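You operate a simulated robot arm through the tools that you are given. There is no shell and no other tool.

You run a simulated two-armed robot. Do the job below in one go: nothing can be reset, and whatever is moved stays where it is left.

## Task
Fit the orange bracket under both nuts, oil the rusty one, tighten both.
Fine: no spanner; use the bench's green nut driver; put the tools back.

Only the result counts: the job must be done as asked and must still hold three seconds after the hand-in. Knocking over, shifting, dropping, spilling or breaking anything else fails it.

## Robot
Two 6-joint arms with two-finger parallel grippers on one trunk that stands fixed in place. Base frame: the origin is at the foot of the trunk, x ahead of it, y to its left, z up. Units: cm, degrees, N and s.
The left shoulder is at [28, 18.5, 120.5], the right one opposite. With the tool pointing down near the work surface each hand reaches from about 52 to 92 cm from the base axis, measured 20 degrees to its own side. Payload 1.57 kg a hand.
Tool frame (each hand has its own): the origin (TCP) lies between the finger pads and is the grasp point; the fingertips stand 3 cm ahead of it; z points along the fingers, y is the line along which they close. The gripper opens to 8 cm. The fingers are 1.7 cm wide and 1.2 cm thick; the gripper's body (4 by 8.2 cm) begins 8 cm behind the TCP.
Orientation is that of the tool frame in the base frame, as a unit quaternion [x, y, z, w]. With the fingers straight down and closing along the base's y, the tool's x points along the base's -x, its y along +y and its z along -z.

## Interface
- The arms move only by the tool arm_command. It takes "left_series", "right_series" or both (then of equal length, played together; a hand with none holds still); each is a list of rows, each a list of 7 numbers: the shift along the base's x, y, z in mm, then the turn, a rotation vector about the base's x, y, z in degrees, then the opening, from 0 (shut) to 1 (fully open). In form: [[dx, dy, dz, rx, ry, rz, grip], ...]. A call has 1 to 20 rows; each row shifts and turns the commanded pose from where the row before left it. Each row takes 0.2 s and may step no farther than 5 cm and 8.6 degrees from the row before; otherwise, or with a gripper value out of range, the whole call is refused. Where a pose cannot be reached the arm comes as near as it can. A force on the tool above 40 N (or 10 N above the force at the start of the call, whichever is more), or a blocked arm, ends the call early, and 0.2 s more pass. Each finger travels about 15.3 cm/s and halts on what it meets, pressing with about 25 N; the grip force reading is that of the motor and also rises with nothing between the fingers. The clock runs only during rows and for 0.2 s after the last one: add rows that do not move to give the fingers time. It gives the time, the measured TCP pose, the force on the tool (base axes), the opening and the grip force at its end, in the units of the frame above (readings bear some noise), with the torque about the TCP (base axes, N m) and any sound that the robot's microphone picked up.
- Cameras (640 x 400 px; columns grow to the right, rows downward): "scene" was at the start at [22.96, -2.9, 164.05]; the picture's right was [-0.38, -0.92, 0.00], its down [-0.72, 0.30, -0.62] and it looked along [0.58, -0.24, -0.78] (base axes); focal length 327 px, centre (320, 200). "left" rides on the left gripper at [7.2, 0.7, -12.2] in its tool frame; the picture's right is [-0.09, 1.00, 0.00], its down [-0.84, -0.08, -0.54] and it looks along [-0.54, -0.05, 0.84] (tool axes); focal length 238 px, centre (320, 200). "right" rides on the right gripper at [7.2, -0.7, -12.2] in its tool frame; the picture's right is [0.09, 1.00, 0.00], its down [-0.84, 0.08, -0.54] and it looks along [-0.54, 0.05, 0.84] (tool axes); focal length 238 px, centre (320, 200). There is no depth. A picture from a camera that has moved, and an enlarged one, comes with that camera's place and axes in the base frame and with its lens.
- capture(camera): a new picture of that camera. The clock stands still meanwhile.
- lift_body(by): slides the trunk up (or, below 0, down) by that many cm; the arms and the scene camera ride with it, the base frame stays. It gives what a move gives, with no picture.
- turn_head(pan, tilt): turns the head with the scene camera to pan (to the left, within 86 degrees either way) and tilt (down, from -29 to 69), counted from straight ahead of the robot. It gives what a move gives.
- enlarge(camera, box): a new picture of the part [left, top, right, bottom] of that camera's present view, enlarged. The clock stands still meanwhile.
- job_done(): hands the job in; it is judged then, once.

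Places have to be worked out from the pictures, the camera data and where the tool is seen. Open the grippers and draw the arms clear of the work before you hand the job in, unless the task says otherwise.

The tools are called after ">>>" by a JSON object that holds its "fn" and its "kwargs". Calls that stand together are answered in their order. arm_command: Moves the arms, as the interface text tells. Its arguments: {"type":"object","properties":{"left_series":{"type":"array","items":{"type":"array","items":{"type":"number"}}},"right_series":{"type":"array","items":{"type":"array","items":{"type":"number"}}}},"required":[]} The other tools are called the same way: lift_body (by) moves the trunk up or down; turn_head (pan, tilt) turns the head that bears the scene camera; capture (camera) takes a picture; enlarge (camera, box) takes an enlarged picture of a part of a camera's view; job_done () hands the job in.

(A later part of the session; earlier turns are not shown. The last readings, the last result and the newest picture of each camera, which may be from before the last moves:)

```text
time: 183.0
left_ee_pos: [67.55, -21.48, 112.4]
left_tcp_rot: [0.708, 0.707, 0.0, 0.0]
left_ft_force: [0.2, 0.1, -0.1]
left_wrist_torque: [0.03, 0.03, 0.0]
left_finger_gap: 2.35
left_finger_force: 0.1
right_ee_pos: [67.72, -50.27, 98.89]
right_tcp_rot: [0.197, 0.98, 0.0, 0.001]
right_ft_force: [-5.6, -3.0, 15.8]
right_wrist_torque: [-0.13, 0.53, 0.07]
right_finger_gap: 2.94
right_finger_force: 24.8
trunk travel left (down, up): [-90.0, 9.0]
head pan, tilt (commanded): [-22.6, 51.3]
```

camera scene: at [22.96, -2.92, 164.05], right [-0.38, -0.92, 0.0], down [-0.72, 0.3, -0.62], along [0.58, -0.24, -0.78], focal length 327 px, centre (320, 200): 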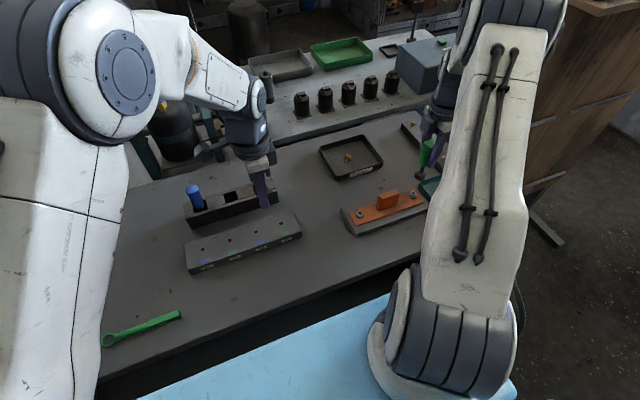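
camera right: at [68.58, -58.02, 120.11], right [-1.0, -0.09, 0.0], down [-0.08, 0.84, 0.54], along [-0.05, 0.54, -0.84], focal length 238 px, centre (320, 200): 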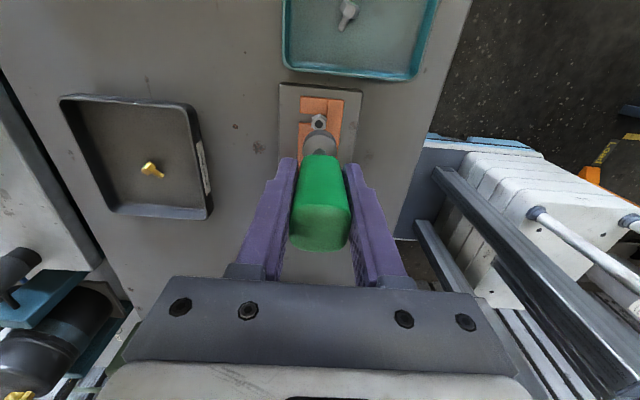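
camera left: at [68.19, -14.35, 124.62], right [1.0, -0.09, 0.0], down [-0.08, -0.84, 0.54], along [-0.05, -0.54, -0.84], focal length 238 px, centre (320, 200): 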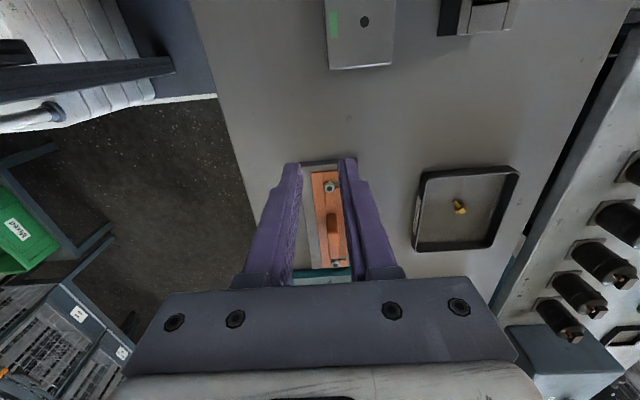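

Torque still low but side loads are beginning to rise as they did on the other nut just before tightening. Continue in smaller steps.

>>> {"fn": "arm_command", "kwargs": {"right_series": [[0.122, 0.251, 0.1, 0, 0, -8, 0.0], [0.156, 0.231, 0.1, 0, 0, -8, 0.0], [0, 0, 0, 0, 0, 0, 0.0]]}}

>>> {"fn": "arm_command", "kwargs": {"right_series": [[0.187, 0.208, 0.1, 0, 0, -8, 0.0], [0.213, 0.179, 0.1, 0, 0, -8, 0.0], [0, 0, 0, 0, 0, 0, 0.0]]}}

>>> {"fn": "arm_command", "kwargs": {"right_series": [[0.237, 0.148, 0.1, 0, 0, -8, 0.0], [0.255, 0.113, 0.1, 0, 0, -8, 0.0], [0, 0, 0, 0, 0, 0, 0.0]]}}

```text
time: 183.8
left_ee_pos: [67.77, -21.5, 112.35]
left_tcp_rot: [0.707, 0.707, -0.001, 0.0]
left_ft_force: [-0.8, 0.1, 0.1]
left_wrist_torque: [0.04, -0.01, 0.0]
left_finger_gap: 2.41
left_finger_force: 0.1
right_ee_pos: [67.85, -50.28, 98.95]
right_tcp_rot: [0.331, 0.944, -0.001, 0.002]
right_ft_force: [-1.5, -2.3, 9.5]
right_wrist_torque: [-0.11, 0.21, 0.19]
right_finger_gap: 2.96
right_finger_force: 25.3
trunk travel left (down, up): [-90.0, 9.0]
head pan, tilt (commanded): [-22.6, 51.3]
```

```text
time: 184.6
left_ee_pos: [67.51, -21.46, 112.49]
left_tcp_rot: [0.707, 0.707, 0.0, 0.0]
left_ft_force: [-0.7, 0.4, -0.7]
left_wrist_torque: [0.0, 0.0, 0.01]
left_finger_gap: 2.39
left_finger_force: 0.1
right_ee_pos: [67.83, -50.23, 98.86]
right_tcp_rot: [0.459, 0.889, 0.0, 0.001]
right_ft_force: [-2.8, -0.4, 9.7]
right_wrist_torque: [0.09, 0.29, 0.41]
right_finger_gap: 2.94
right_finger_force: 24.7
trunk travel left (down, up): [-90.0, 9.0]
head pan, tilt (commanded): [-22.6, 51.3]
```

```text
time: 185.4
left_ee_pos: [67.62, -21.48, 112.42]
left_tcp_rot: [0.707, 0.707, 0.0, -0.001]
left_ft_force: [0.4, 0.1, -0.2]
left_wrist_torque: [0.01, 0.0, 0.0]
left_finger_gap: 2.41
left_finger_force: 0.1
right_ee_pos: [67.96, -50.3, 98.88]
right_tcp_rot: [0.578, 0.816, -0.001, 0.001]
right_ft_force: [-3.4, -0.8, 8.4]
right_wrist_torque: [0.05, 0.28, 0.47]
right_finger_gap: 2.98
right_finger_force: 25.6
trunk travel left (down, up): [-90.0, 9.0]
head pan, tilt (commanded): [-22.6, 51.3]
```

Torque rose 0.19 → 0.41 → 0.47: it's seating tight. One more increment to reach the plateau as with the other nut.

>>> {"fn": "arm_command", "kwargs": {"right_series": [[0.268, 0.077, 0, 0, 0, -8, 0.0], [0.276, 0.039, 0, 0, 0, -8, 0.0], [0, 0, 0, 0, 0, 0, 0.0]]}}

>>> {"fn": "arm_command", "kwargs": {"right_series": [[0.279, 0, 0, 0, 0, -8, 0.0], [0.276, -0.039, 0, 0, 0, -8, 0.0], [0, 0, 0, 0, 0, 0, 0.0]]}}

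>>> {"fn": "enlarge", "kwargs": {"camera": "left", "box": [310, 230, 360, 280]}}

```text
time: 186.2
left_ee_pos: [67.62, -21.53, 112.4]
left_tcp_rot: [0.707, 0.707, 0.0, 0.0]
left_ft_force: [-1.1, -1.0, 0.3]
left_wrist_torque: [-0.01, -0.01, -0.02]
left_finger_gap: 2.39
left_finger_force: 0.1
right_ee_pos: [67.95, -50.25, 98.89]
right_tcp_rot: [0.685, 0.728, 0.0, 0.0]
right_ft_force: [-2.3, -0.6, 7.7]
right_wrist_torque: [0.03, 0.2, 0.47]
right_finger_gap: 2.93
right_finger_force: 24.8
trunk travel left (down, up): [-90.0, 9.0]
head pan, tilt (commanded): [-22.6, 51.3]
```

```text
time: 187.0
left_ee_pos: [67.47, -21.53, 112.52]
left_tcp_rot: [0.707, 0.707, 0.0, 0.0]
left_ft_force: [0.0, 0.7, -1.5]
left_wrist_torque: [-0.02, -0.01, 0.06]
left_finger_gap: 2.4
left_finger_force: 0.1
right_ee_pos: [67.93, -50.14, 98.88]
right_tcp_rot: [0.781, 0.625, -0.001, 0.001]
right_ft_force: [-2.5, -0.8, 7.6]
right_wrist_torque: [0.05, 0.2, 0.44]
right_finger_gap: 2.95
right_finger_force: 24.9
trunk travel left (down, up): [-90.0, 9.0]
head pan, tilt (commanded): [-22.6, 51.3]
```

```text
8.00 times, centred on (335, 255) of left
camera zoom: at [68.16, -14.32, 124.65], right [1.0, -0.09, 0.0], down [-0.08, -0.84, 0.54], along [-0.05, -0.54, -0.84], focal length 1907 px, centre (200, -240)
```

zoom: 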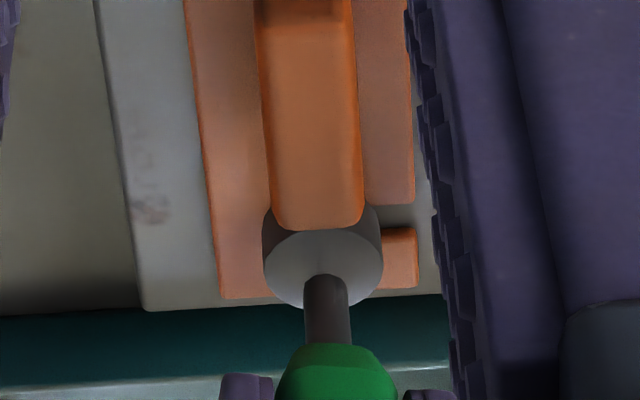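

Plateau at ≈0.45 N m with no further descent: the clean nut is tight. Unwind and lift off, then inspect both nuts.

>>> {"fn": "arm_command", "kwargs": {"right_series": [[0, 0, 0, 0, 0, 8, 0.0], [0, 0, 0, 0, 0, 8, 0.0], [0, 0, 0, 0, 0, 4, 0.0], [0, 0, 5, 0, 0, 0, 0.0], [0, 0, 10, 0, 0, 0, 0.0], [0, 0, 15, 0, 0, 0, 0.0], [0, 0, 20, 0, 0, 0, 0.0], [0, 0, 20, 0, 0, 0, 0.0], [0, 0, 0, 0, 0, 0, 0.0]]}}

>>> {"fn": "enlarge", "kwargs": {"camera": "left", "box": [310, 170, 360, 280]}}

>>> {"fn": "enlarge", "kwargs": {"camera": "scene", "box": [340, 160, 440, 240]}}

>>> {"fn": "capture", "kwargs": {"camera": "right"}}

```text
time: 189.0
left_ee_pos: [67.7, -21.54, 112.41]
left_tcp_rot: [0.707, 0.707, 0.0, 0.001]
left_ft_force: [0.9, 0.0, 0.7]
left_wrist_torque: [0.01, 0.01, -0.03]
left_finger_gap: 2.4
left_finger_force: 0.1
right_ee_pos: [67.96, -50.24, 105.93]
right_tcp_rot: [0.659, 0.752, 0.0, 0.0]
right_ft_force: [-1.0, 0.8, -0.6]
right_wrist_torque: [-0.01, -0.01, 0.03]
right_finger_gap: 2.96
right_finger_force: 24.6
trunk travel left (down, up): [-90.0, 9.0]
head pan, tilt (commanded): [-22.6, 51.3]
```

```text
3.64 times, centred on (335, 225) of left
camera zoom: at [68.19, -14.33, 124.63], right [1.0, -0.09, 0.0], down [-0.08, -0.84, 0.54], along [-0.05, -0.54, -0.84], focal length 867 px, centre (266, 109)
```

zoom: 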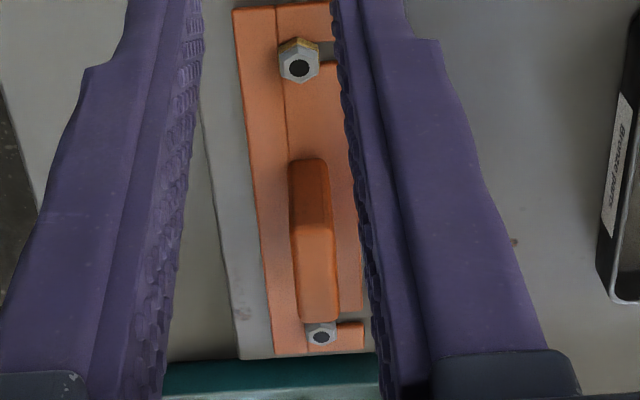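

```text
5.00 times, centred on (390, 200) of scene
camera zoom: at [22.95, -2.95, 164.05], right [-0.38, -0.92, 0.0], down [-0.72, 0.3, -0.62], along [0.58, -0.24, -0.78], focal length 1634 px, centre (-30, 200)
```

zoom: 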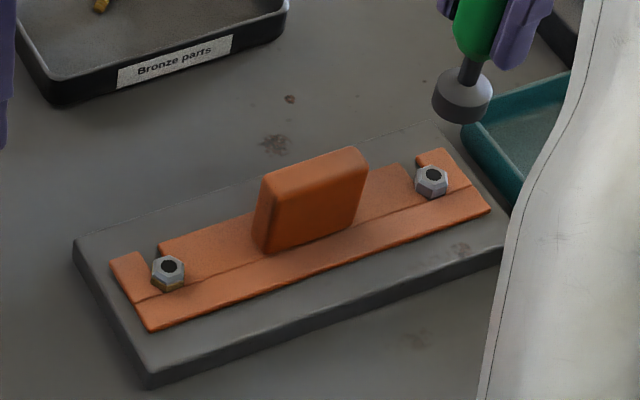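

```text
taken
camera right: at [66.34, -43.17, 118.29], right [0.98, 0.22, 0.0], down [0.19, -0.82, 0.54], along [0.12, -0.53, -0.84], focal length 238 px, centre (320, 200)
```

right: 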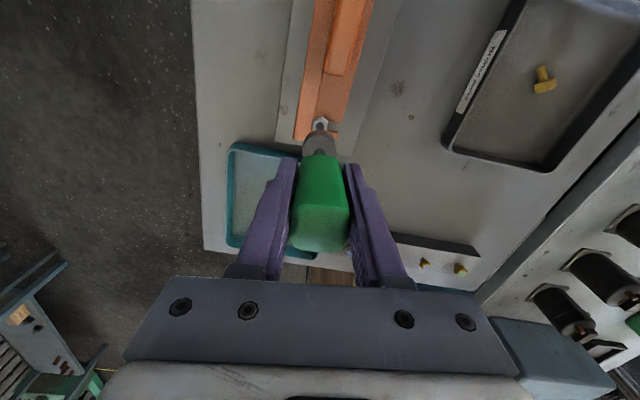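

Both nuts sit flat on the bracket. I now retract the left arm to its side position and simultaneously turn the right hand back to yaw 0 and raise it.

>>> {"fn": "arm_command", "kwargs": {"left_series": [[0, 20, 3, 0, 0, 0, 0.3], [-2, 28, 3, 0, 0, 5, 0.3], [-4, 28, 3, 0, 0, 6, 0.3], [-5, 30, 3, 0, 0, 6, 0.3], [-5, 30, 3, 0, 0, 6, 0.3], [-5, 30, 3, 0, 0, 6, 0.3], [-5, 30, 3, 0, 0, 6, 0.3], [-5, 30, 3, 0, 0, 6, 0.3], [-5, 30, 3, 0, 0, 6, 0.3], [-5, 30, 3, 0, 0, 6, 0.3], [-5, 30, 3, 0, 0, 6, 0.3], [-5, 30, 3, 0, 0, 6, 0.3], [-5, 30, 3, 0, 0, 6, 0.3], [-5, 30, 3, 0, 0, 6, 0.3], [-5, 30, 3, 0, 0, 6, 0.3], [-5, 30, 3, 0, 0, 7, 0.3], [-4, 20, 0, 0, 0, 0, 0.3], [0, 0, 0, 0, 0, 0, 0.3]], "right_series": [[0, 0, 10, 0, 0, 5, 0.0], [0, 0, 10, 0, 0, 5, 0.0], [0, 0, 10, 0, 0, 5, 0.0], [0, 0, 10, 0, 0, 5, 0.0], [0, 0, 0, 0, 0, 5, 0.0], [0, 0, 0, 0, 0, 5, 0.0], [0, 0, 0, 0, 0, 5, 0.0], [0, 0, 0, 0, 0, 5, 0.0], [0, 0, 0, 0, 0, 5, 0.0], [0, 0, 0, 0, 0, 5, 0.0], [0, 0, 0, 0, 0, 5, 0.0], [0, 0, 0, 0, 0, 5, 0.0], [0, 0, 0, 0, 0, 5, 0.0], [0, 0, 0, 0, 0, 5, 0.0], [0, 0, 0, 0, 0, 5, 0.0], [0, 0, 0, 0, 0, 5, 0.0], [0, 0, 0, 0, 0, 2.5, 0.0], [0, 0, 0, 0, 0, 0, 0.0]]}}

>>> {"fn": "capture", "kwargs": {"camera": "scene"}}

>>> {"fn": "capture", "kwargs": {"camera": "right"}}

```text
time: 192.8
left_ee_pos: [60.13, 27.12, 117.04]
left_tcp_rot: [-0.001, 1.0, 0.0, 0.001]
left_ft_force: [0.2, 0.5, -0.5]
left_wrist_torque: [0.0, 0.03, 0.0]
left_finger_gap: 2.41
left_finger_force: 0.0
right_ee_pos: [68.05, -50.12, 109.89]
right_tcp_rot: [0.0, 1.0, -0.001, 0.001]
right_ft_force: [0.8, -0.6, -1.6]
right_wrist_torque: [-0.03, 0.02, -0.04]
right_finger_gap: 2.97
right_finger_force: 24.7
trunk travel left (down, up): [-90.0, 9.0]
head pan, tilt (commanded): [-22.6, 51.3]
```

```text
taken
camera scene: at [22.96, -2.93, 164.05], right [-0.38, -0.92, 0.0], down [-0.72, 0.3, -0.62], along [0.58, -0.24, -0.78], focal length 327 px, centre (320, 200)
```

scene: 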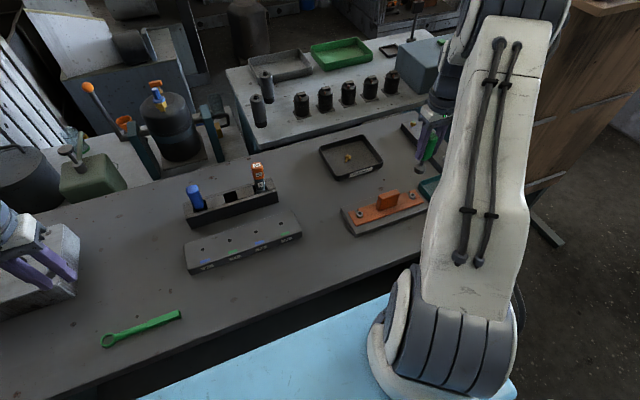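

```text
taken
camera right: at [60.87, -50.89, 122.14], right [-0.09, 1.0, 0.0], down [0.84, 0.08, 0.54], along [0.54, 0.05, -0.84], focal length 238 px, centre (320, 200)
```

right: 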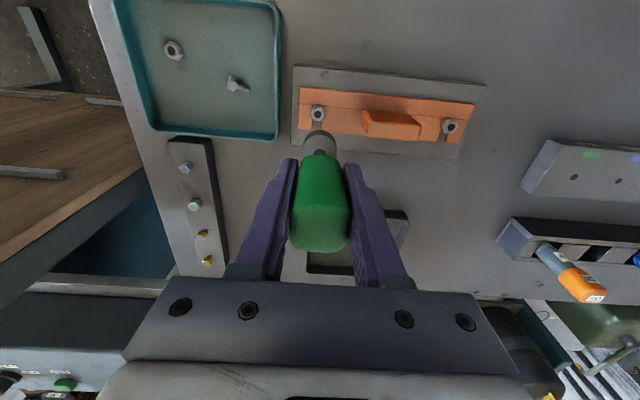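

Now carry the driver along y at x≈70, then straight +x to above its slot at (85.8, -2.1).

>>> {"fn": "arm_command", "kwargs": {"right_series": [[0, 20, 0, 0, 0, 0, 0.0], [0, 35, 0, 0, 0, 0, 0.0], [0, 38, 0, 0, 0, 0, 0.0], [0, 38, 0, 0, 0, 0, 0.0], [0, 38, 0, 0, 0, 0, 0.0], [0, 38, 0, 0, 0, 0, 0.0], [0, 38, 0, 0, 0, 0, 0.0], [0, 38, 0, 0, 0, 0, 0.0], [0, 38, 0, 0, 0, 0, 0.0], [5, 38, 0, 0, 0, 0, 0.0], [8, 38, 0, 0, 0, 0, 0.0], [12, 38, 0, 0, 0, 0, 0.0], [18, 30, 0, 0, 0, 0, 0.0], [20, 15, 0, 0, 0, 0, 0.0], [25, 0, 0, 0, 0, 0, 0.0], [25, 0, 0, 0, 0, 0, 0.0], [25, 0, 0, 0, 0, 0, 0.0], [25, 0, 0, 0, 0, 0, 0.0], [14, 0, 0, 0, 0, 0, 0.0], [0, 0, 0, 0, 0, 0, 0.0]]}}

>>> {"fn": "capture", "kwargs": {"camera": "right"}}

>>> {"fn": "enlarge", "kwargs": {"camera": "scene", "box": [170, 85, 330, 225]}}

>>> {"fn": "enlarge", "kwargs": {"camera": "right", "box": [240, 70, 400, 190]}}

```text
time: 197.0
left_ee_pos: [60.16, 27.07, 116.89]
left_tcp_rot: [0.0, 1.0, 0.0, 0.0]
left_ft_force: [-0.6, 0.4, -0.1]
left_wrist_torque: [0.01, 0.04, -0.02]
left_finger_gap: 2.4
left_finger_force: 0.2
right_ee_pos: [85.86, -2.29, 109.89]
right_tcp_rot: [0.0, 1.0, 0.001, 0.001]
right_ft_force: [-0.5, -0.5, -1.6]
right_wrist_torque: [0.01, 0.01, 0.0]
right_finger_gap: 2.96
right_finger_force: 24.8
trunk travel left (down, up): [-90.0, 9.0]
head pan, tilt (commanded): [-22.6, 51.3]
```

```text
taken
camera right: at [78.64, -2.81, 122.18], right [-0.09, 1.0, 0.0], down [0.84, 0.08, 0.54], along [0.54, 0.05, -0.84], focal length 238 px, centre (320, 200)
```

right: 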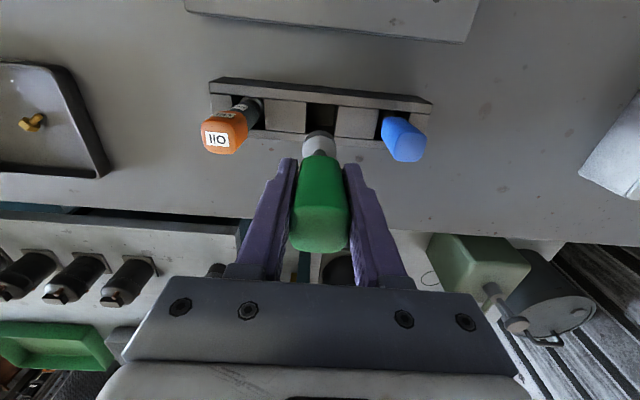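

```text
2.86 times, centred on (250, 155) of scene
camera zoom: at [22.97, -2.93, 164.05], right [-0.38, -0.92, 0.0], down [-0.72, 0.3, -0.62], along [0.58, -0.24, -0.78], focal length 934 px, centre (520, 329)
```

zoom: 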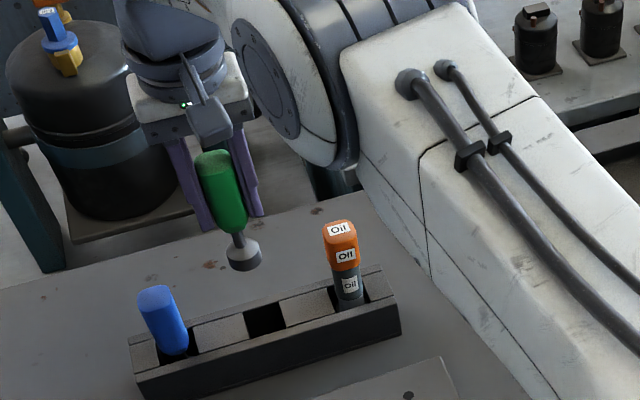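

```text
3.33 times, centred on (320, 130) of right
camera zoom: at [78.64, -2.81, 122.18], right [-0.09, 1.0, 0.0], down [0.84, 0.08, 0.54], along [0.54, 0.05, -0.84], focal length 794 px, centre (320, 433)
```

zoom: 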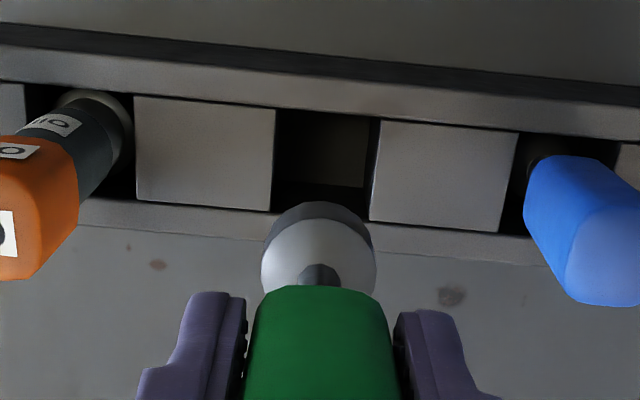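

The empty slot centre is ≈(85.9, -2.0), about 3.55 cm wide against a 3.1 cm socket. I lower to just above the rack and check the alignment there.

>>> {"fn": "arm_command", "kwargs": {"right_series": [[0, 1, -15, 0, 0, 0, 0.0], [0, 0, -15, 0, 0, 0, 0.0], [0, 0, -15, 0, 0, 0, 0.0], [0, 0, -15, 0, 0, 0, 0.0], [0, 0, -8, 0, 0, 0, 0.0], [0, 0, 0, 0, 0, 0, 0.0], [0, 0, 0, 0, 0, 0, 0.0]]}}

>>> {"fn": "enlarge", "kwargs": {"camera": "right", "box": [270, 80, 370, 170]}}

>>> {"fn": "enlarge", "kwargs": {"camera": "scene", "box": [190, 150, 270, 220]}}

>>> {"fn": "enlarge", "kwargs": {"camera": "left", "box": [80, 180, 240, 300]}}

```text
time: 198.6
left_ee_pos: [60.2, 27.01, 117.01]
left_tcp_rot: [0.0, 1.0, -0.001, 0.0]
left_ft_force: [0.5, 0.0, 0.2]
left_wrist_torque: [0.01, 0.0, 0.02]
left_finger_gap: 2.39
left_finger_force: 0.1
right_ee_pos: [85.86, -2.17, 103.14]
right_tcp_rot: [0.0, 1.0, 0.0, 0.001]
right_ft_force: [0.7, -0.9, -0.4]
right_wrist_torque: [-0.01, 0.01, -0.01]
right_finger_gap: 2.94
right_finger_force: 24.7
trunk travel left (down, up): [-90.0, 9.0]
head pan, tilt (commanded): [-22.6, 51.3]
```

```text
4.44 times, centred on (320, 125) of right
camera zoom: at [78.64, -2.84, 115.48], right [-0.09, 1.0, 0.0], down [0.84, 0.08, 0.54], along [0.54, 0.05, -0.84], focal length 1059 px, centre (320, 533)
```

zoom: 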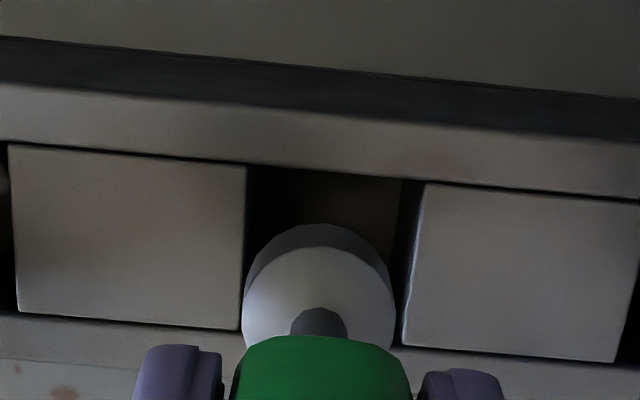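

```text
5.71 times, centred on (230, 185) of scene
camera zoom: at [22.97, -2.93, 164.05], right [-0.38, -0.92, 0.0], down [-0.72, 0.3, -0.62], along [0.58, -0.24, -0.78], focal length 1867 px, centre (834, 286)
```

zoom: 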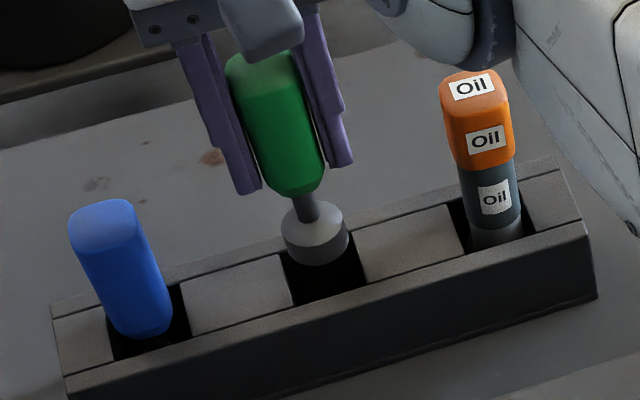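

```text
3.33 times, centred on (160, 240) of left
camera zoom: at [52.87, 27.77, 129.23], right [0.09, 1.0, 0.0], down [0.84, -0.08, 0.54], along [0.54, -0.05, -0.84], focal length 794 px, centre (853, 67)
```

zoom: 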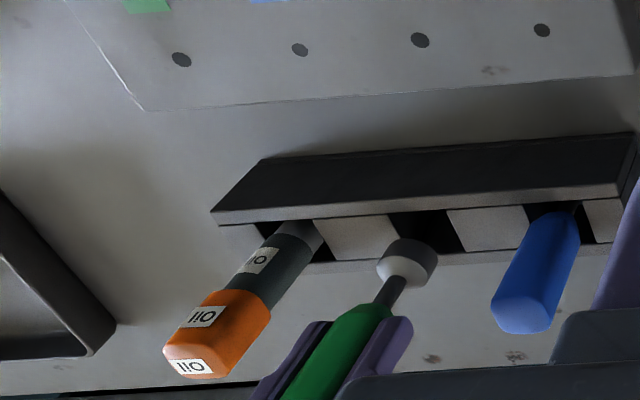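

In the same camera, slot centre is (85.95, -1.99) and socket ≈(85.88, -2.17). I shift (+0.7, +1.7) mm and lower carefully into the slot.

>>> {"fn": "arm_command", "kwargs": {"right_series": [[0.7, 1.7, 0, 0, 0, 0, 0.0], [0, 0, -8, 0, 0, 0, 0.0], [0, 0, -8, 0, 0, 0, 0.0], [0, 0, -6, 0, 0, 0, 0.0], [0, 0, 0, 0, 0, 0, 0.0]]}}

>>> {"fn": "enlarge", "kwargs": {"camera": "right", "box": [270, 80, 370, 170]}}

>>> {"fn": "enlarge", "kwargs": {"camera": "scene", "box": [190, 150, 270, 220]}}

```text
time: 199.8
left_ee_pos: [60.02, 27.06, 117.2]
left_tcp_rot: [0.0, 1.0, 0.0, 0.001]
left_ft_force: [0.3, 1.2, 0.4]
left_wrist_torque: [-0.01, -0.01, -0.01]
left_finger_gap: 2.41
left_finger_force: 0.0
right_ee_pos: [85.83, -1.94, 101.44]
right_tcp_rot: [0.001, 1.0, 0.001, 0.006]
right_ft_force: [-8.7, -4.7, 38.5]
right_wrist_torque: [-0.39, 0.01, -0.08]
right_finger_gap: 2.94
right_finger_force: 24.9
trunk travel left (down, up): [-90.0, 9.0]
head pan, tilt (commanded): [-22.6, 51.3]
```

```text
4.44 times, centred on (320, 125) of right
camera zoom: at [78.56, -2.63, 113.73], right [-0.09, 1.0, 0.0], down [0.83, 0.08, 0.55], along [0.55, 0.05, -0.83], focal length 1059 px, centre (320, 533)
```

zoom: 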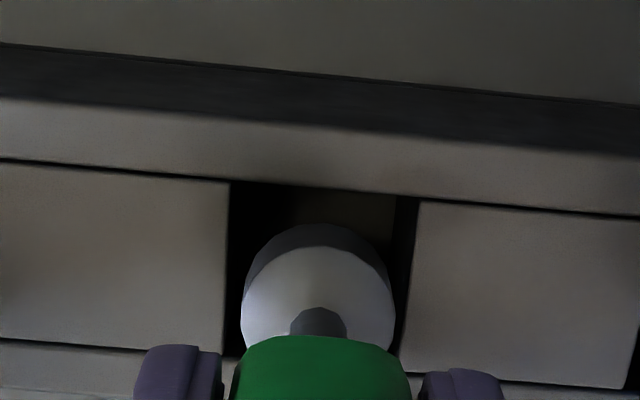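

```text
5.71 times, centred on (230, 185) of scene
camera zoom: at [22.68, -2.96, 164.16], right [-0.38, -0.92, 0.0], down [-0.72, 0.3, -0.63], along [0.58, -0.24, -0.78], focal length 1867 px, centre (834, 286)
```

zoom: 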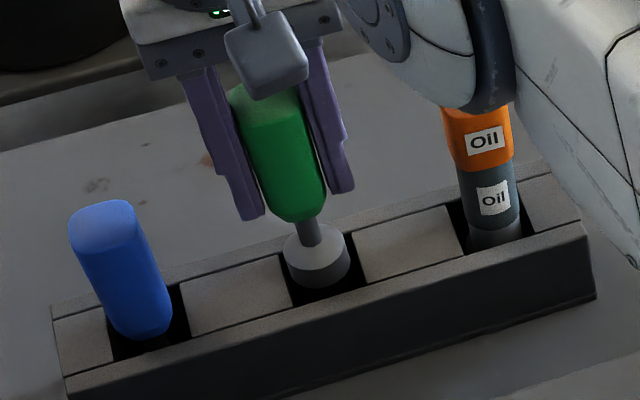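

Contact (38 N): the socket's far edge is on the rack rim – the near-side gap is ≈0.7 cm, so I'm ≈0.45 cm too far in +x (y is centred). I back up 6 mm and shift -x.

>>> {"fn": "arm_command", "kwargs": {"right_series": [[0, 0, 6, 0, 0, 0, 0.0], [0, 0, 6, 0, 0, 0, 0.0], [-2.2, 0, 0, 0, 0, 0, 0.0], [-2.2, 0, 0, 0, 0, 0, 0.0], [0, 0, 0, 0, 0, 0, 0.0], [0, 0, 0, 0, 0, 0, 0.0]]}}

>>> {"fn": "enlarge", "kwargs": {"camera": "right", "box": [270, 80, 370, 170]}}

>>> {"fn": "enlarge", "kwargs": {"camera": "left", "box": [130, 210, 190, 270]}}

>>> {"fn": "enlarge", "kwargs": {"camera": "scene", "box": [215, 165, 255, 205]}}

```text
time: 201.2
left_ee_pos: [60.25, 27.18, 116.97]
left_tcp_rot: [0.0, 1.0, -0.001, 0.0]
left_ft_force: [-0.9, 0.3, 0.4]
left_wrist_torque: [0.01, 0.04, 0.0]
left_finger_gap: 2.39
left_finger_force: 0.1
right_ee_pos: [85.44, -1.75, 102.04]
right_tcp_rot: [-0.001, 1.0, 0.0, 0.0]
right_ft_force: [-0.1, 0.4, -1.4]
right_wrist_torque: [0.02, 0.03, -0.02]
right_finger_gap: 2.96
right_finger_force: 24.8
trunk travel left (down, up): [-90.0, 9.0]
head pan, tilt (commanded): [-22.6, 51.3]
```

```text
4.44 times, centred on (320, 125) of right
camera zoom: at [78.15, -2.62, 114.36], right [-0.09, 1.0, 0.0], down [0.84, 0.08, 0.54], along [0.54, 0.05, -0.84], focal length 1059 px, centre (320, 533)
```

zoom: 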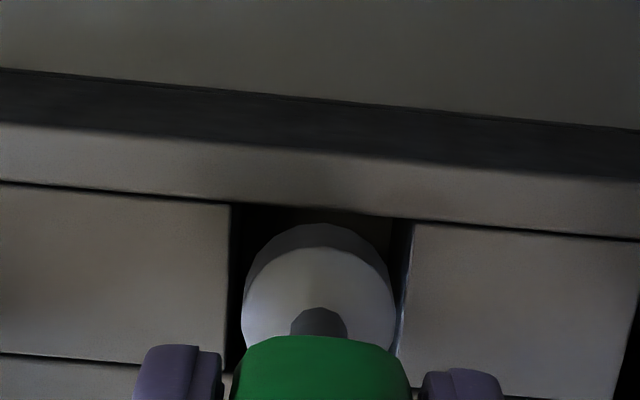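

```text
6.67 times, centred on (160, 240) of left
camera zoom: at [52.88, 27.77, 129.23], right [0.09, 1.0, 0.0], down [0.84, -0.08, 0.54], along [0.54, -0.05, -0.84], focal length 1589 px, centre (1387, -67)
```

zoom: 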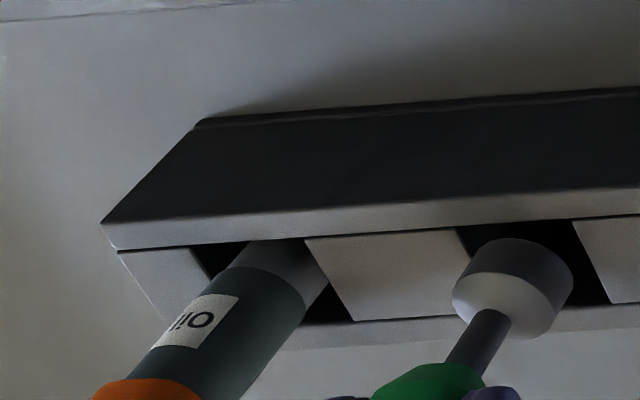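

```text
10.00 times, centred on (235, 185) of scene
camera zoom: at [22.97, -2.93, 164.05], right [-0.38, -0.92, 0.0], down [-0.72, 0.3, -0.62], along [0.58, -0.24, -0.78], focal length 3267 px, centre (1170, 350)
```

zoom: 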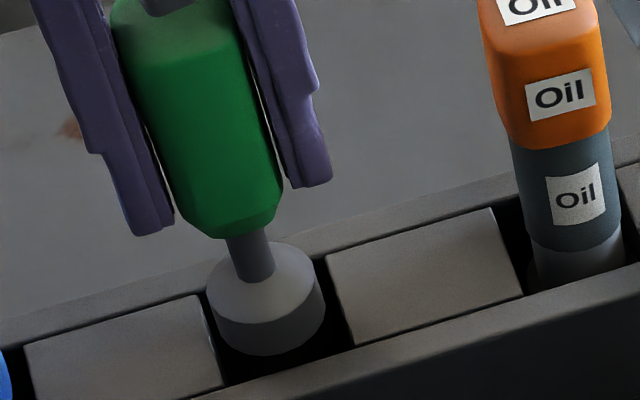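

Now the views agree within ≈1 mm: I nudge +1.0 mm in x and -0.5 mm in y, then lower gently.

>>> {"fn": "arm_command", "kwargs": {"right_series": [[1.0, -0.5, 0, 0, 0, 0, 0.0], [0, 0, -4, 0, 0, 0, 0.0], [0, 0, -4, 0, 0, 0, 0.0], [0, 0, 0, 0, 0, 0, 0.0]]}}

```text
time: 202.2
left_ee_pos: [60.15, 27.07, 117.04]
left_tcp_rot: [-0.001, 1.0, 0.001, 0.0]
left_ft_force: [0.4, 0.6, 0.1]
left_wrist_torque: [0.0, -0.01, 0.01]
left_finger_gap: 2.41
left_finger_force: 0.1
right_ee_pos: [85.52, -2.11, 101.2]
right_tcp_rot: [0.0, 1.0, 0.0, 0.001]
right_ft_force: [0.5, -0.1, -1.7]
right_wrist_torque: [0.0, 0.0, -0.03]
right_finger_gap: 2.96
right_finger_force: 24.3
trunk travel left (down, up): [-90.0, 9.0]
head pan, tilt (commanded): [-22.6, 51.3]
```

No contact at 101.2, below the earlier blocking height, so it's entering the slot. Continue lowering.

>>> {"fn": "arm_command", "kwargs": {"right_series": [[0, 0, -4, 0, 0, 0, 0.0], [0, 0, -4, 0, 0, 0, 0.0], [0, 0, 0, 0, 0, 0, 0.0]]}}

>>> {"fn": "enlarge", "kwargs": {"camera": "scene", "box": [205, 155, 265, 205]}}

>>> {"fn": "enlarge", "kwargs": {"camera": "right", "box": [270, 80, 370, 170]}}

```text
time: 203.0
left_ee_pos: [60.03, 27.09, 117.03]
left_tcp_rot: [0.0, 1.0, 0.001, 0.001]
left_ft_force: [0.0, -0.4, 1.3]
left_wrist_torque: [0.01, 0.01, 0.0]
left_finger_gap: 2.39
left_finger_force: 0.1
right_ee_pos: [85.52, -2.05, 100.36]
right_tcp_rot: [0.0, 1.0, -0.001, 0.001]
right_ft_force: [-0.5, 0.5, -0.8]
right_wrist_torque: [0.04, -0.02, 0.02]
right_finger_gap: 2.93
right_finger_force: 25.3
trunk travel left (down, up): [-90.0, 9.0]
head pan, tilt (commanded): [-22.6, 51.3]
```

```text
8.00 times, centred on (235, 180) of scene
camera zoom: at [22.97, -2.93, 164.05], right [-0.38, -0.92, 0.0], down [-0.72, 0.3, -0.62], along [0.58, -0.24, -0.78], focal length 2614 px, centre (1000, 360)
```

zoom: 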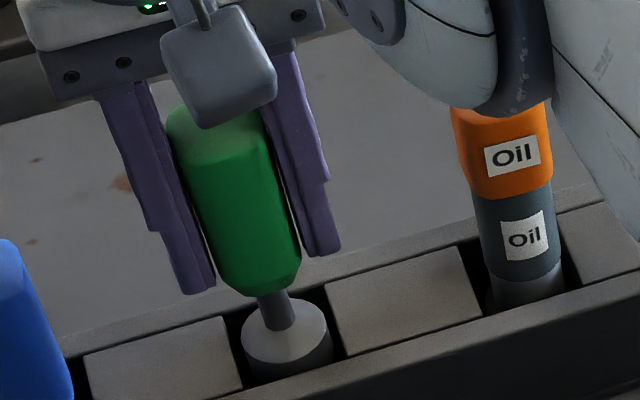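

```text
4.44 times, centred on (320, 125) of right
camera zoom: at [78.33, -2.7, 112.78], right [-0.09, 1.0, 0.0], down [0.84, 0.08, 0.54], along [0.54, 0.05, -0.84], focal length 1059 px, centre (320, 533)
```

zoom: 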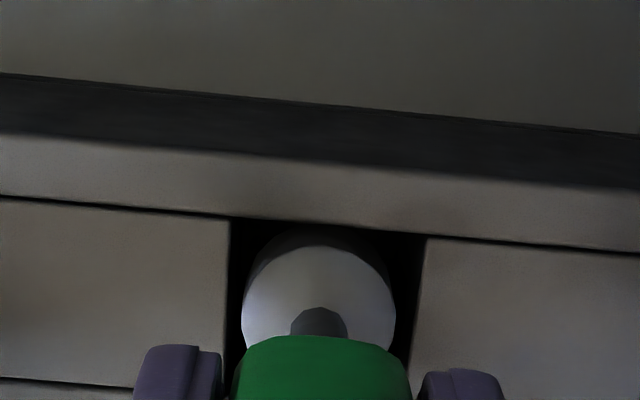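

It's sliding in. Before going lower I check the clearance between the right arm's wrist joint and the oiler using the left camera.

>>> {"fn": "capture", "kwargs": {"camera": "left"}}

>>> {"fn": "capture", "kwargs": {"camera": "right"}}

>>> {"fn": "capture", "kwargs": {"camera": "scene"}}

```text
taken
camera left: at [52.88, 27.77, 129.23], right [0.09, 1.0, 0.0], down [0.84, -0.08, 0.54], along [0.54, -0.05, -0.84], focal length 238 px, centre (320, 200)
```

left: 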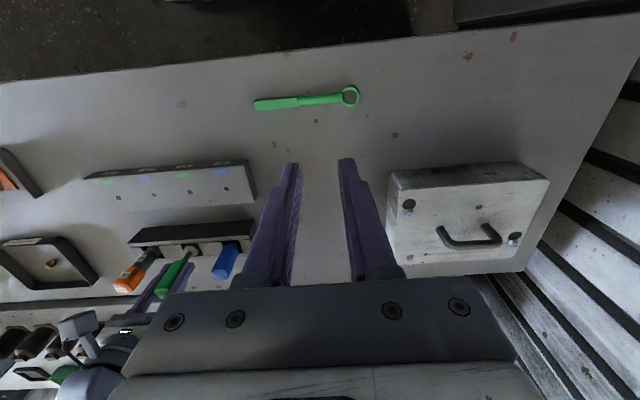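

```text
taken
camera right: at [78.33, -2.7, 112.78], right [-0.09, 1.0, 0.0], down [0.84, 0.08, 0.54], along [0.54, 0.05, -0.84], focal length 238 px, centre (320, 200)
```

right: 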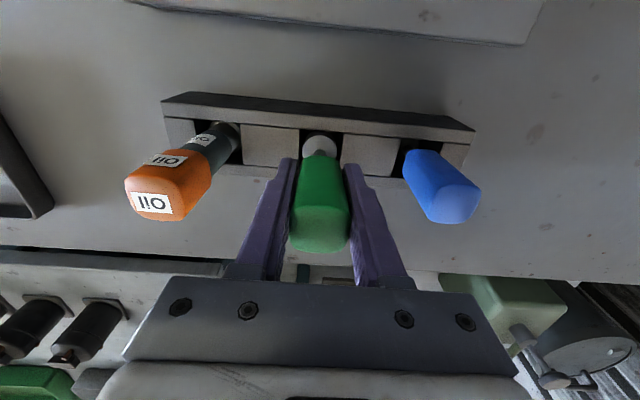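

```text
taken
camera scene: at [22.97, -2.93, 164.05], right [-0.38, -0.92, 0.0], down [-0.72, 0.3, -0.62], along [0.58, -0.24, -0.78], focal length 327 px, centre (320, 200)
```

scene: 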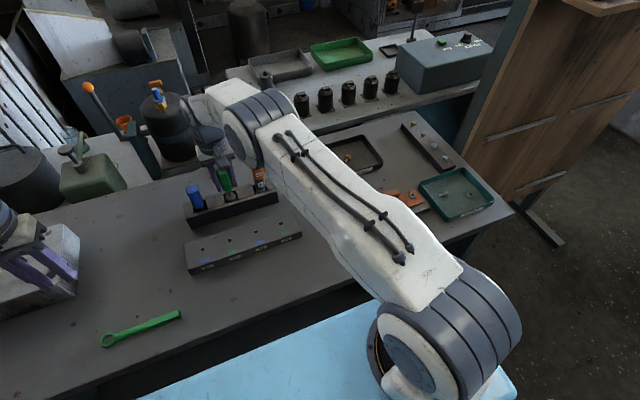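

Clearance is fine. Continue lowering toward the expected seat (TCP ≈96.95; fingertips stay above the rack top at 93.3).

>>> {"fn": "arm_command", "kwargs": {"right_series": [[0, 0, -6, 0, 0, 0, 0.0], [0, 0, -6, 0, 0, 0, 0.0], [0, 0, -6, 0, 0, 0, 0.0], [0, 0, -5, 0, 0, 0, 0.0], [0, 0, 0, 0, 0, 0, 0.0]]}}

>>> {"fn": "arm_command", "kwargs": {"right_series": [[0, 0, -3, 0, 0, 0, 0.0], [0, 0, -2, 0, 0, 0, 0.0], [0, 0, 0, 0, 0, 0, 0.0]]}}

>>> {"fn": "enlarge", "kwargs": {"camera": "right", "box": [240, 100, 400, 260]}}

```text
time: 204.2
left_ee_pos: [60.11, 27.04, 117.05]
left_tcp_rot: [0.0, 1.0, 0.0, 0.0]
left_ft_force: [0.6, 0.0, -0.6]
left_wrist_torque: [0.02, 0.03, -0.01]
left_finger_gap: 2.39
left_finger_force: 0.0
right_ee_pos: [85.47, -1.96, 98.17]
right_tcp_rot: [0.0, 1.0, -0.001, 0.0]
right_ft_force: [-0.6, 0.0, -1.4]
right_wrist_torque: [-0.03, 0.0, -0.01]
right_finger_gap: 2.97
right_finger_force: 25.0
trunk travel left (down, up): [-90.0, 9.0]
head pan, tilt (commanded): [-22.6, 51.3]
```

```text
time: 205.0
left_ee_pos: [60.19, 27.01, 116.83]
left_tcp_rot: [-0.001, 1.0, 0.0, -0.001]
left_ft_force: [0.1, -1.2, 0.6]
left_wrist_torque: [-0.04, 0.01, -0.02]
left_finger_gap: 2.39
left_finger_force: 0.0
right_ee_pos: [85.58, -2.04, 97.64]
right_tcp_rot: [0.0, 1.0, 0.0, 0.001]
right_ft_force: [0.0, -0.2, -0.8]
right_wrist_torque: [0.0, 0.04, 0.01]
right_finger_gap: 2.95
right_finger_force: 25.1
trunk travel left (down, up): [-90.0, 9.0]
head pan, tilt (commanded): [-22.6, 51.3]
```

```text
2.50 times, centred on (320, 180) of right
camera zoom: at [78.33, -2.68, 109.95], right [-0.09, 1.0, 0.0], down [0.84, 0.08, 0.54], along [0.54, 0.05, -0.84], focal length 596 px, centre (320, 250)
```

zoom: 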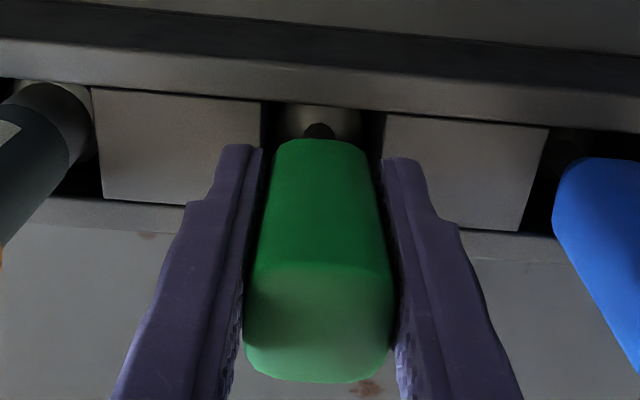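

Still free. Lower in ~1.5 mm steps until the driver bottoms (fingertips remain above the rack).

>>> {"fn": "arm_command", "kwargs": {"right_series": [[0, 0, -2, 0, 0, 0, 0.0], [0, 0, -2, 0, 0, 0, 0.0], [0, 0, 0, 0, 0, 0, 0.0]]}}

>>> {"fn": "arm_command", "kwargs": {"right_series": [[0, 0, -1.5, 0, 0, 0, 0.0], [0, 0, 0, 0, 0, 0, 0.0]]}}

>>> {"fn": "arm_command", "kwargs": {"right_series": [[0, 0, -1.2, 0, 0, 0, 0.0], [0, 0, 0, 0, 0, 0, 0.0]]}}

```text
time: 205.8
left_ee_pos: [60.15, 27.11, 117.04]
left_tcp_rot: [0.0, 1.0, 0.0, 0.001]
left_ft_force: [0.4, -0.3, 0.5]
left_wrist_torque: [0.01, -0.04, -0.05]
left_finger_gap: 2.41
left_finger_force: 0.0
right_ee_pos: [85.53, -2.03, 97.12]
right_tcp_rot: [0.0, 1.0, -0.001, 0.001]
right_ft_force: [0.7, -0.3, -1.6]
right_wrist_torque: [0.0, 0.02, 0.0]
right_finger_gap: 2.94
right_finger_force: 25.1
trunk travel left (down, up): [-90.0, 9.0]
head pan, tilt (commanded): [-22.6, 51.3]
```

```text
time: 206.4
left_ee_pos: [60.12, 27.13, 117.05]
left_tcp_rot: [0.0, 1.0, 0.0, 0.0]
left_ft_force: [-0.5, 0.2, 0.2]
left_wrist_torque: [0.03, -0.01, 0.01]
left_finger_gap: 2.43
left_finger_force: 0.0
right_ee_pos: [85.55, -2.0, 97.06]
right_tcp_rot: [0.0, 1.0, 0.0, 0.001]
right_ft_force: [-0.5, -0.4, -1.1]
right_wrist_torque: [0.03, 0.02, 0.03]
right_finger_gap: 2.95
right_finger_force: 24.6
trunk travel left (down, up): [-90.0, 9.0]
head pan, tilt (commanded): [-22.6, 51.3]
```

```text
time: 207.0
left_ee_pos: [60.09, 27.12, 117.05]
left_tcp_rot: [0.001, 1.0, 0.0, 0.0]
left_ft_force: [1.5, 1.0, 0.6]
left_wrist_torque: [0.02, 0.01, -0.02]
left_finger_gap: 2.39
left_finger_force: 0.0
right_ee_pos: [85.5, -1.96, 96.99]
right_tcp_rot: [0.001, 1.0, 0.0, 0.001]
right_ft_force: [0.1, 0.5, -1.2]
right_wrist_torque: [0.01, -0.01, -0.01]
right_finger_gap: 2.94
right_finger_force: 24.8
trunk travel left (down, up): [-90.0, 9.0]
head pan, tilt (commanded): [-22.6, 51.3]
```

>>> {"fn": "arm_command", "kwargs": {"right_series": [[0, 0, -1.2, 0, 0, 0, 0.0], [0, 0, 0, 0, 0, 0, 0.0]]}}

>>> {"fn": "arm_command", "kwargs": {"right_series": [[0, 0, -1.2, 0, 0, 0, 0.0], [0, 0, 0, 0, 0, 0, 0.0]]}}

>>> {"fn": "enlarge", "kwargs": {"camera": "scene", "box": [190, 150, 270, 220]}}

>>> {"fn": "enlarge", "kwargs": {"camera": "right", "box": [240, 100, 400, 260]}}

```text
time: 207.6
left_ee_pos: [60.16, 27.1, 117.06]
left_tcp_rot: [0.0, 1.0, -0.001, 0.0]
left_ft_force: [0.5, 0.6, 0.4]
left_wrist_torque: [-0.01, 0.01, 0.01]
left_finger_gap: 2.42
left_finger_force: 0.0
right_ee_pos: [85.57, -1.97, 97.05]
right_tcp_rot: [0.0, 1.0, 0.001, 0.001]
right_ft_force: [-2.1, -0.1, 5.3]
right_wrist_torque: [-0.05, 0.23, -0.02]
right_finger_gap: 2.98
right_finger_force: 25.4
trunk travel left (down, up): [-90.0, 9.0]
head pan, tilt (commanded): [-22.6, 51.3]
```

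```text
time: 208.2
left_ee_pos: [60.03, 27.06, 117.08]
left_tcp_rot: [0.0, 1.0, -0.001, 0.0]
left_ft_force: [-0.2, -0.3, 0.0]
left_wrist_torque: [-0.03, -0.01, 0.03]
left_finger_gap: 2.41
left_finger_force: 0.2
right_ee_pos: [85.58, -2.0, 96.91]
right_tcp_rot: [0.0, 1.0, 0.0, 0.002]
right_ft_force: [-2.0, -1.3, 14.1]
right_wrist_torque: [-0.14, 0.39, 0.01]
right_finger_gap: 2.98
right_finger_force: 25.4
trunk travel left (down, up): [-90.0, 9.0]
head pan, tilt (commanded): [-22.6, 51.3]
```

```text
5.71 times, centred on (230, 185) of scene
camera zoom: at [22.87, -2.94, 164.08], right [-0.38, -0.92, 0.0], down [-0.72, 0.3, -0.63], along [0.58, -0.24, -0.78], focal length 1867 px, centre (834, 286)
```

zoom: 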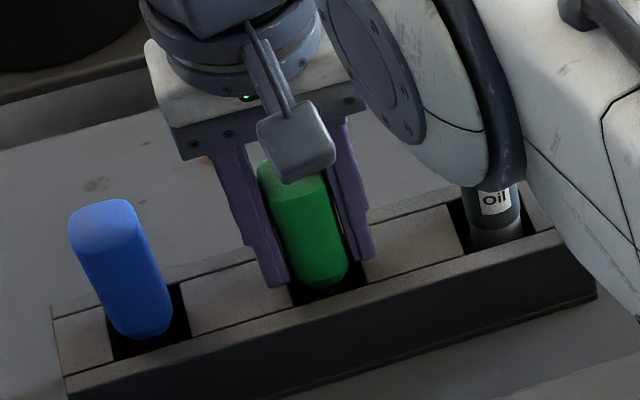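

```text
2.50 times, centred on (320, 180) of right
camera zoom: at [78.27, -2.64, 109.22], right [-0.09, 1.0, 0.0], down [0.83, 0.08, 0.55], along [0.54, 0.05, -0.84], focal length 596 px, centre (320, 250)
```

zoom: 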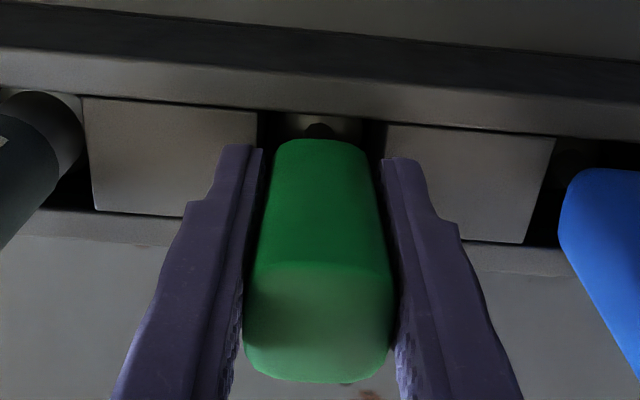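

Seated at TCP z≈96.95 as predicted (14 N). Relieve pressure, open the fingers, and rise.

>>> {"fn": "arm_command", "kwargs": {"right_series": [[0, 0, 1, 0, 0, 0, 0.2], [0, 0, 0, 0, 0, 0, 0.4], [0, 0, 0, 0, 0, 0, 0.5], [0, 0, 0, 0, 0, 0, 0.55], [0, 0, 0, 0, 0, 0, 0.55]]}}

>>> {"fn": "arm_command", "kwargs": {"right_series": [[0, 0, 8, 0, 0, 0, 0.55], [0, 0, 12, 0, 0, 0, 0.55], [0, 0, 18, 0, 0, 0, 0.55], [0, 0, 20, 0, 0, 0, 0.55], [0, 0, 20, 0, 0, 0, 0.55], [0, 0, 20, 0, 0, 0, 0.55], [0, 0, 20, 0, 0, 0, 0.55], [0, 0, 0, 0, 0, 0, 0.55]]}}

>>> {"fn": "capture", "kwargs": {"camera": "right"}}

>>> {"fn": "enlarge", "kwargs": {"camera": "scene", "box": [170, 115, 310, 225]}}

```text
time: 209.4
left_ee_pos: [60.17, 27.22, 117.1]
left_tcp_rot: [0.0, 1.0, 0.001, 0.0]
left_ft_force: [0.0, 0.1, 0.0]
left_wrist_torque: [0.0, -0.01, 0.0]
left_finger_gap: 2.42
left_finger_force: 0.0
right_ee_pos: [85.59, -2.07, 96.96]
right_tcp_rot: [0.001, 1.0, 0.0, 0.001]
right_ft_force: [0.5, 0.4, -0.5]
right_wrist_torque: [-0.04, -0.01, 0.0]
right_finger_gap: 4.41
right_finger_force: 0.0
trunk travel left (down, up): [-90.0, 9.0]
head pan, tilt (commanded): [-22.6, 51.3]
```

```text
time: 211.2
left_ee_pos: [60.15, 27.14, 117.05]
left_tcp_rot: [0.0, 1.0, 0.0, 0.0]
left_ft_force: [-0.4, 0.5, 0.7]
left_wrist_torque: [0.02, -0.02, 0.04]
left_finger_gap: 2.42
left_finger_force: 0.0
right_ee_pos: [85.35, -2.04, 108.71]
right_tcp_rot: [0.0, 1.0, 0.0, 0.001]
right_ft_force: [0.0, 0.0, -1.3]
right_wrist_torque: [-0.01, -0.02, -0.02]
right_finger_gap: 4.41
right_finger_force: 0.1
trunk travel left (down, up): [-90.0, 9.0]
head pan, tilt (commanded): [-22.6, 51.3]
```

```text
taken
camera right: at [78.19, -2.67, 121.0], right [-0.09, 1.0, 0.0], down [0.84, 0.08, 0.54], along [0.54, 0.05, -0.84], focal length 238 px, centre (320, 200)
```

right: 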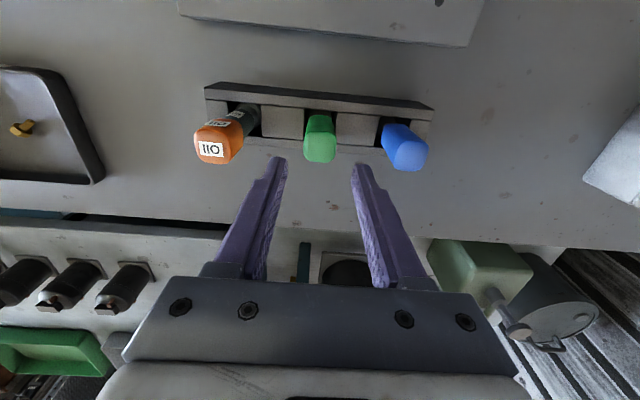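

```text
3.64 times, centred on (240, 170) of scene
camera zoom: at [22.95, -2.93, 164.06], right [-0.38, -0.92, 0.0], down [-0.72, 0.3, -0.62], along [0.58, -0.24, -0.78], focal length 1188 px, centre (611, 309)
```

zoom: 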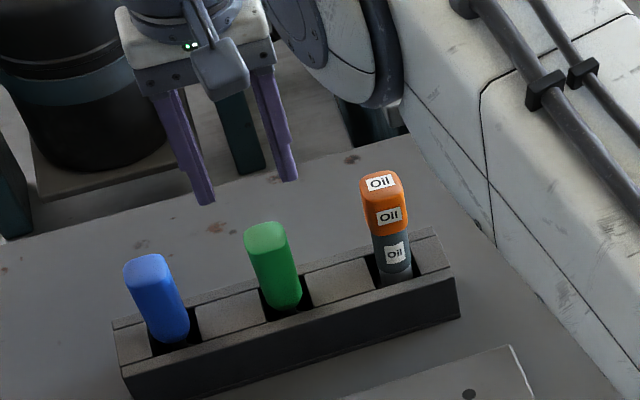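

The driver is back upright in its slot beside the oiler. I withdraw the right arm up and back toward its start pose, and open the left gripper.

>>> {"fn": "arm_command", "kwargs": {"right_series": [[0, 0, 25, 0, 0, 0, 0.55], [-10, 0, 25, 0, 0, 0, 0.55], [-25, -10, 10, 0, 0, 0, 0.8], [-30, -20, 5, 0, 0, 0, 1], [-30, -25, 5, 0, 0, 0, 1], [-30, -30, 0, 0, 0, 0, 1], [-30, -30, 0, 0, 0, 0, 1], [-30, -30, 0, 0, 0, 0, 1], [-25, -30, 0, 0, 0, 0, 1], [-20, -35, 0, 0, 0, 0, 1], [-20, -35, 0, 0, 0, 0, 1], [-15, -35, 0, 0, 0, 0, 1], [-15, -35, 0, 0, 0, 0, 1], [0, 0, 0, 0, 0, 0, 1]], "left_series": [[0, 0, 0, 0, 0, 0, 0.5], [0, 0, 5, 0, 0, 0, 0.8], [0, 0, 5, 0, 0, 0, 1], [0, 0, 5, 0, 0, 0, 1], [0, 0, 5, 0, 0, 0, 1], [0, 0, 5, 0, 0, 0, 1], [0, 0, 5, 0, 0, 0, 1], [0, 0, 5, 0, 0, 0, 1], [0, 0, 5, 0, 0, 0, 1], [0, 0, 5, 0, 0, 0, 1], [0, 0, 0, 0, 0, 0, 1], [0, 0, 0, 0, 0, 0, 1], [0, 0, 0, 0, 0, 0, 1], [0, 0, 0, 0, 0, 0, 1]]}}

>>> {"fn": "capture", "kwargs": {"camera": "right"}}

>>> {"fn": "capture", "kwargs": {"camera": "scene"}}

>>> {"fn": "capture", "kwargs": {"camera": "left"}}

```text
time: 214.2
left_ee_pos: [60.24, 27.03, 121.72]
left_tcp_rot: [0.001, 1.0, 0.0, 0.0]
left_ft_force: [0.1, 0.4, 0.0]
left_wrist_torque: [0.01, -0.03, 0.01]
left_finger_gap: 8.0
left_finger_force: 0.1
right_ee_pos: [57.68, -33.5, 115.67]
right_tcp_rot: [0.0, 1.0, 0.0, 0.001]
right_ft_force: [0.2, 0.2, 0.5]
right_wrist_torque: [-0.04, -0.01, -0.03]
right_finger_gap: 8.03
right_finger_force: 0.1
trunk travel left (down, up): [-90.0, 9.0]
head pan, tilt (commanded): [-22.6, 51.3]
```

```text
taken
camera right: at [50.32, -34.16, 127.99], right [-0.09, 1.0, 0.0], down [0.84, 0.08, 0.54], along [0.54, 0.05, -0.84], focal length 238 px, centre (320, 200)
```

right: 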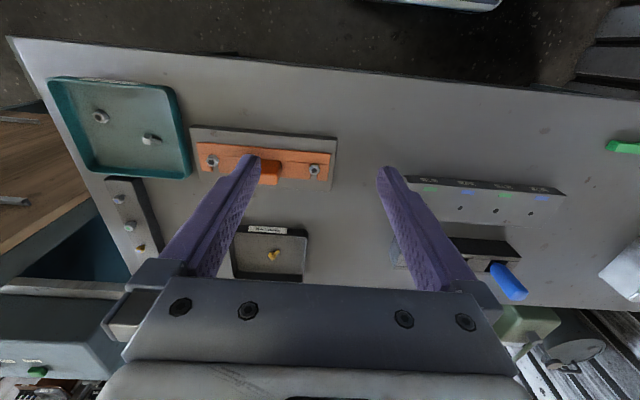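

```text
taken
camera scene: at [22.95, -2.96, 164.06], right [-0.38, -0.92, 0.0], down [-0.72, 0.3, -0.62], along [0.58, -0.24, -0.78], focal length 327 px, centre (320, 200)
```

scene: 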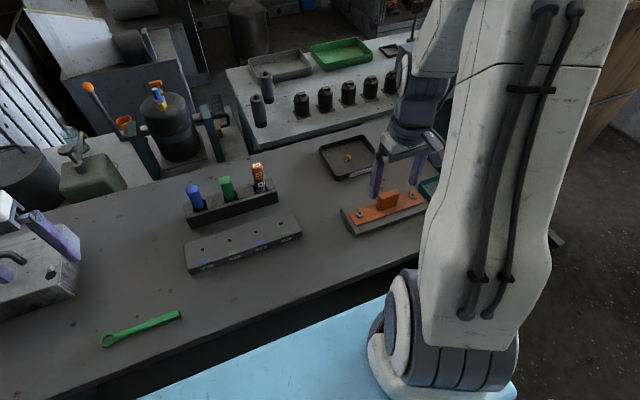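

```text
taken
camera left: at [52.94, 27.66, 133.89], right [0.09, 1.0, 0.0], down [0.84, -0.08, 0.54], along [0.54, -0.05, -0.84], focal length 238 px, centre (320, 200)
```

left: 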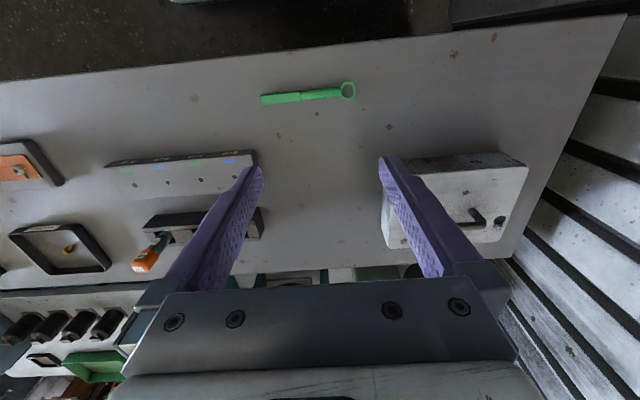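

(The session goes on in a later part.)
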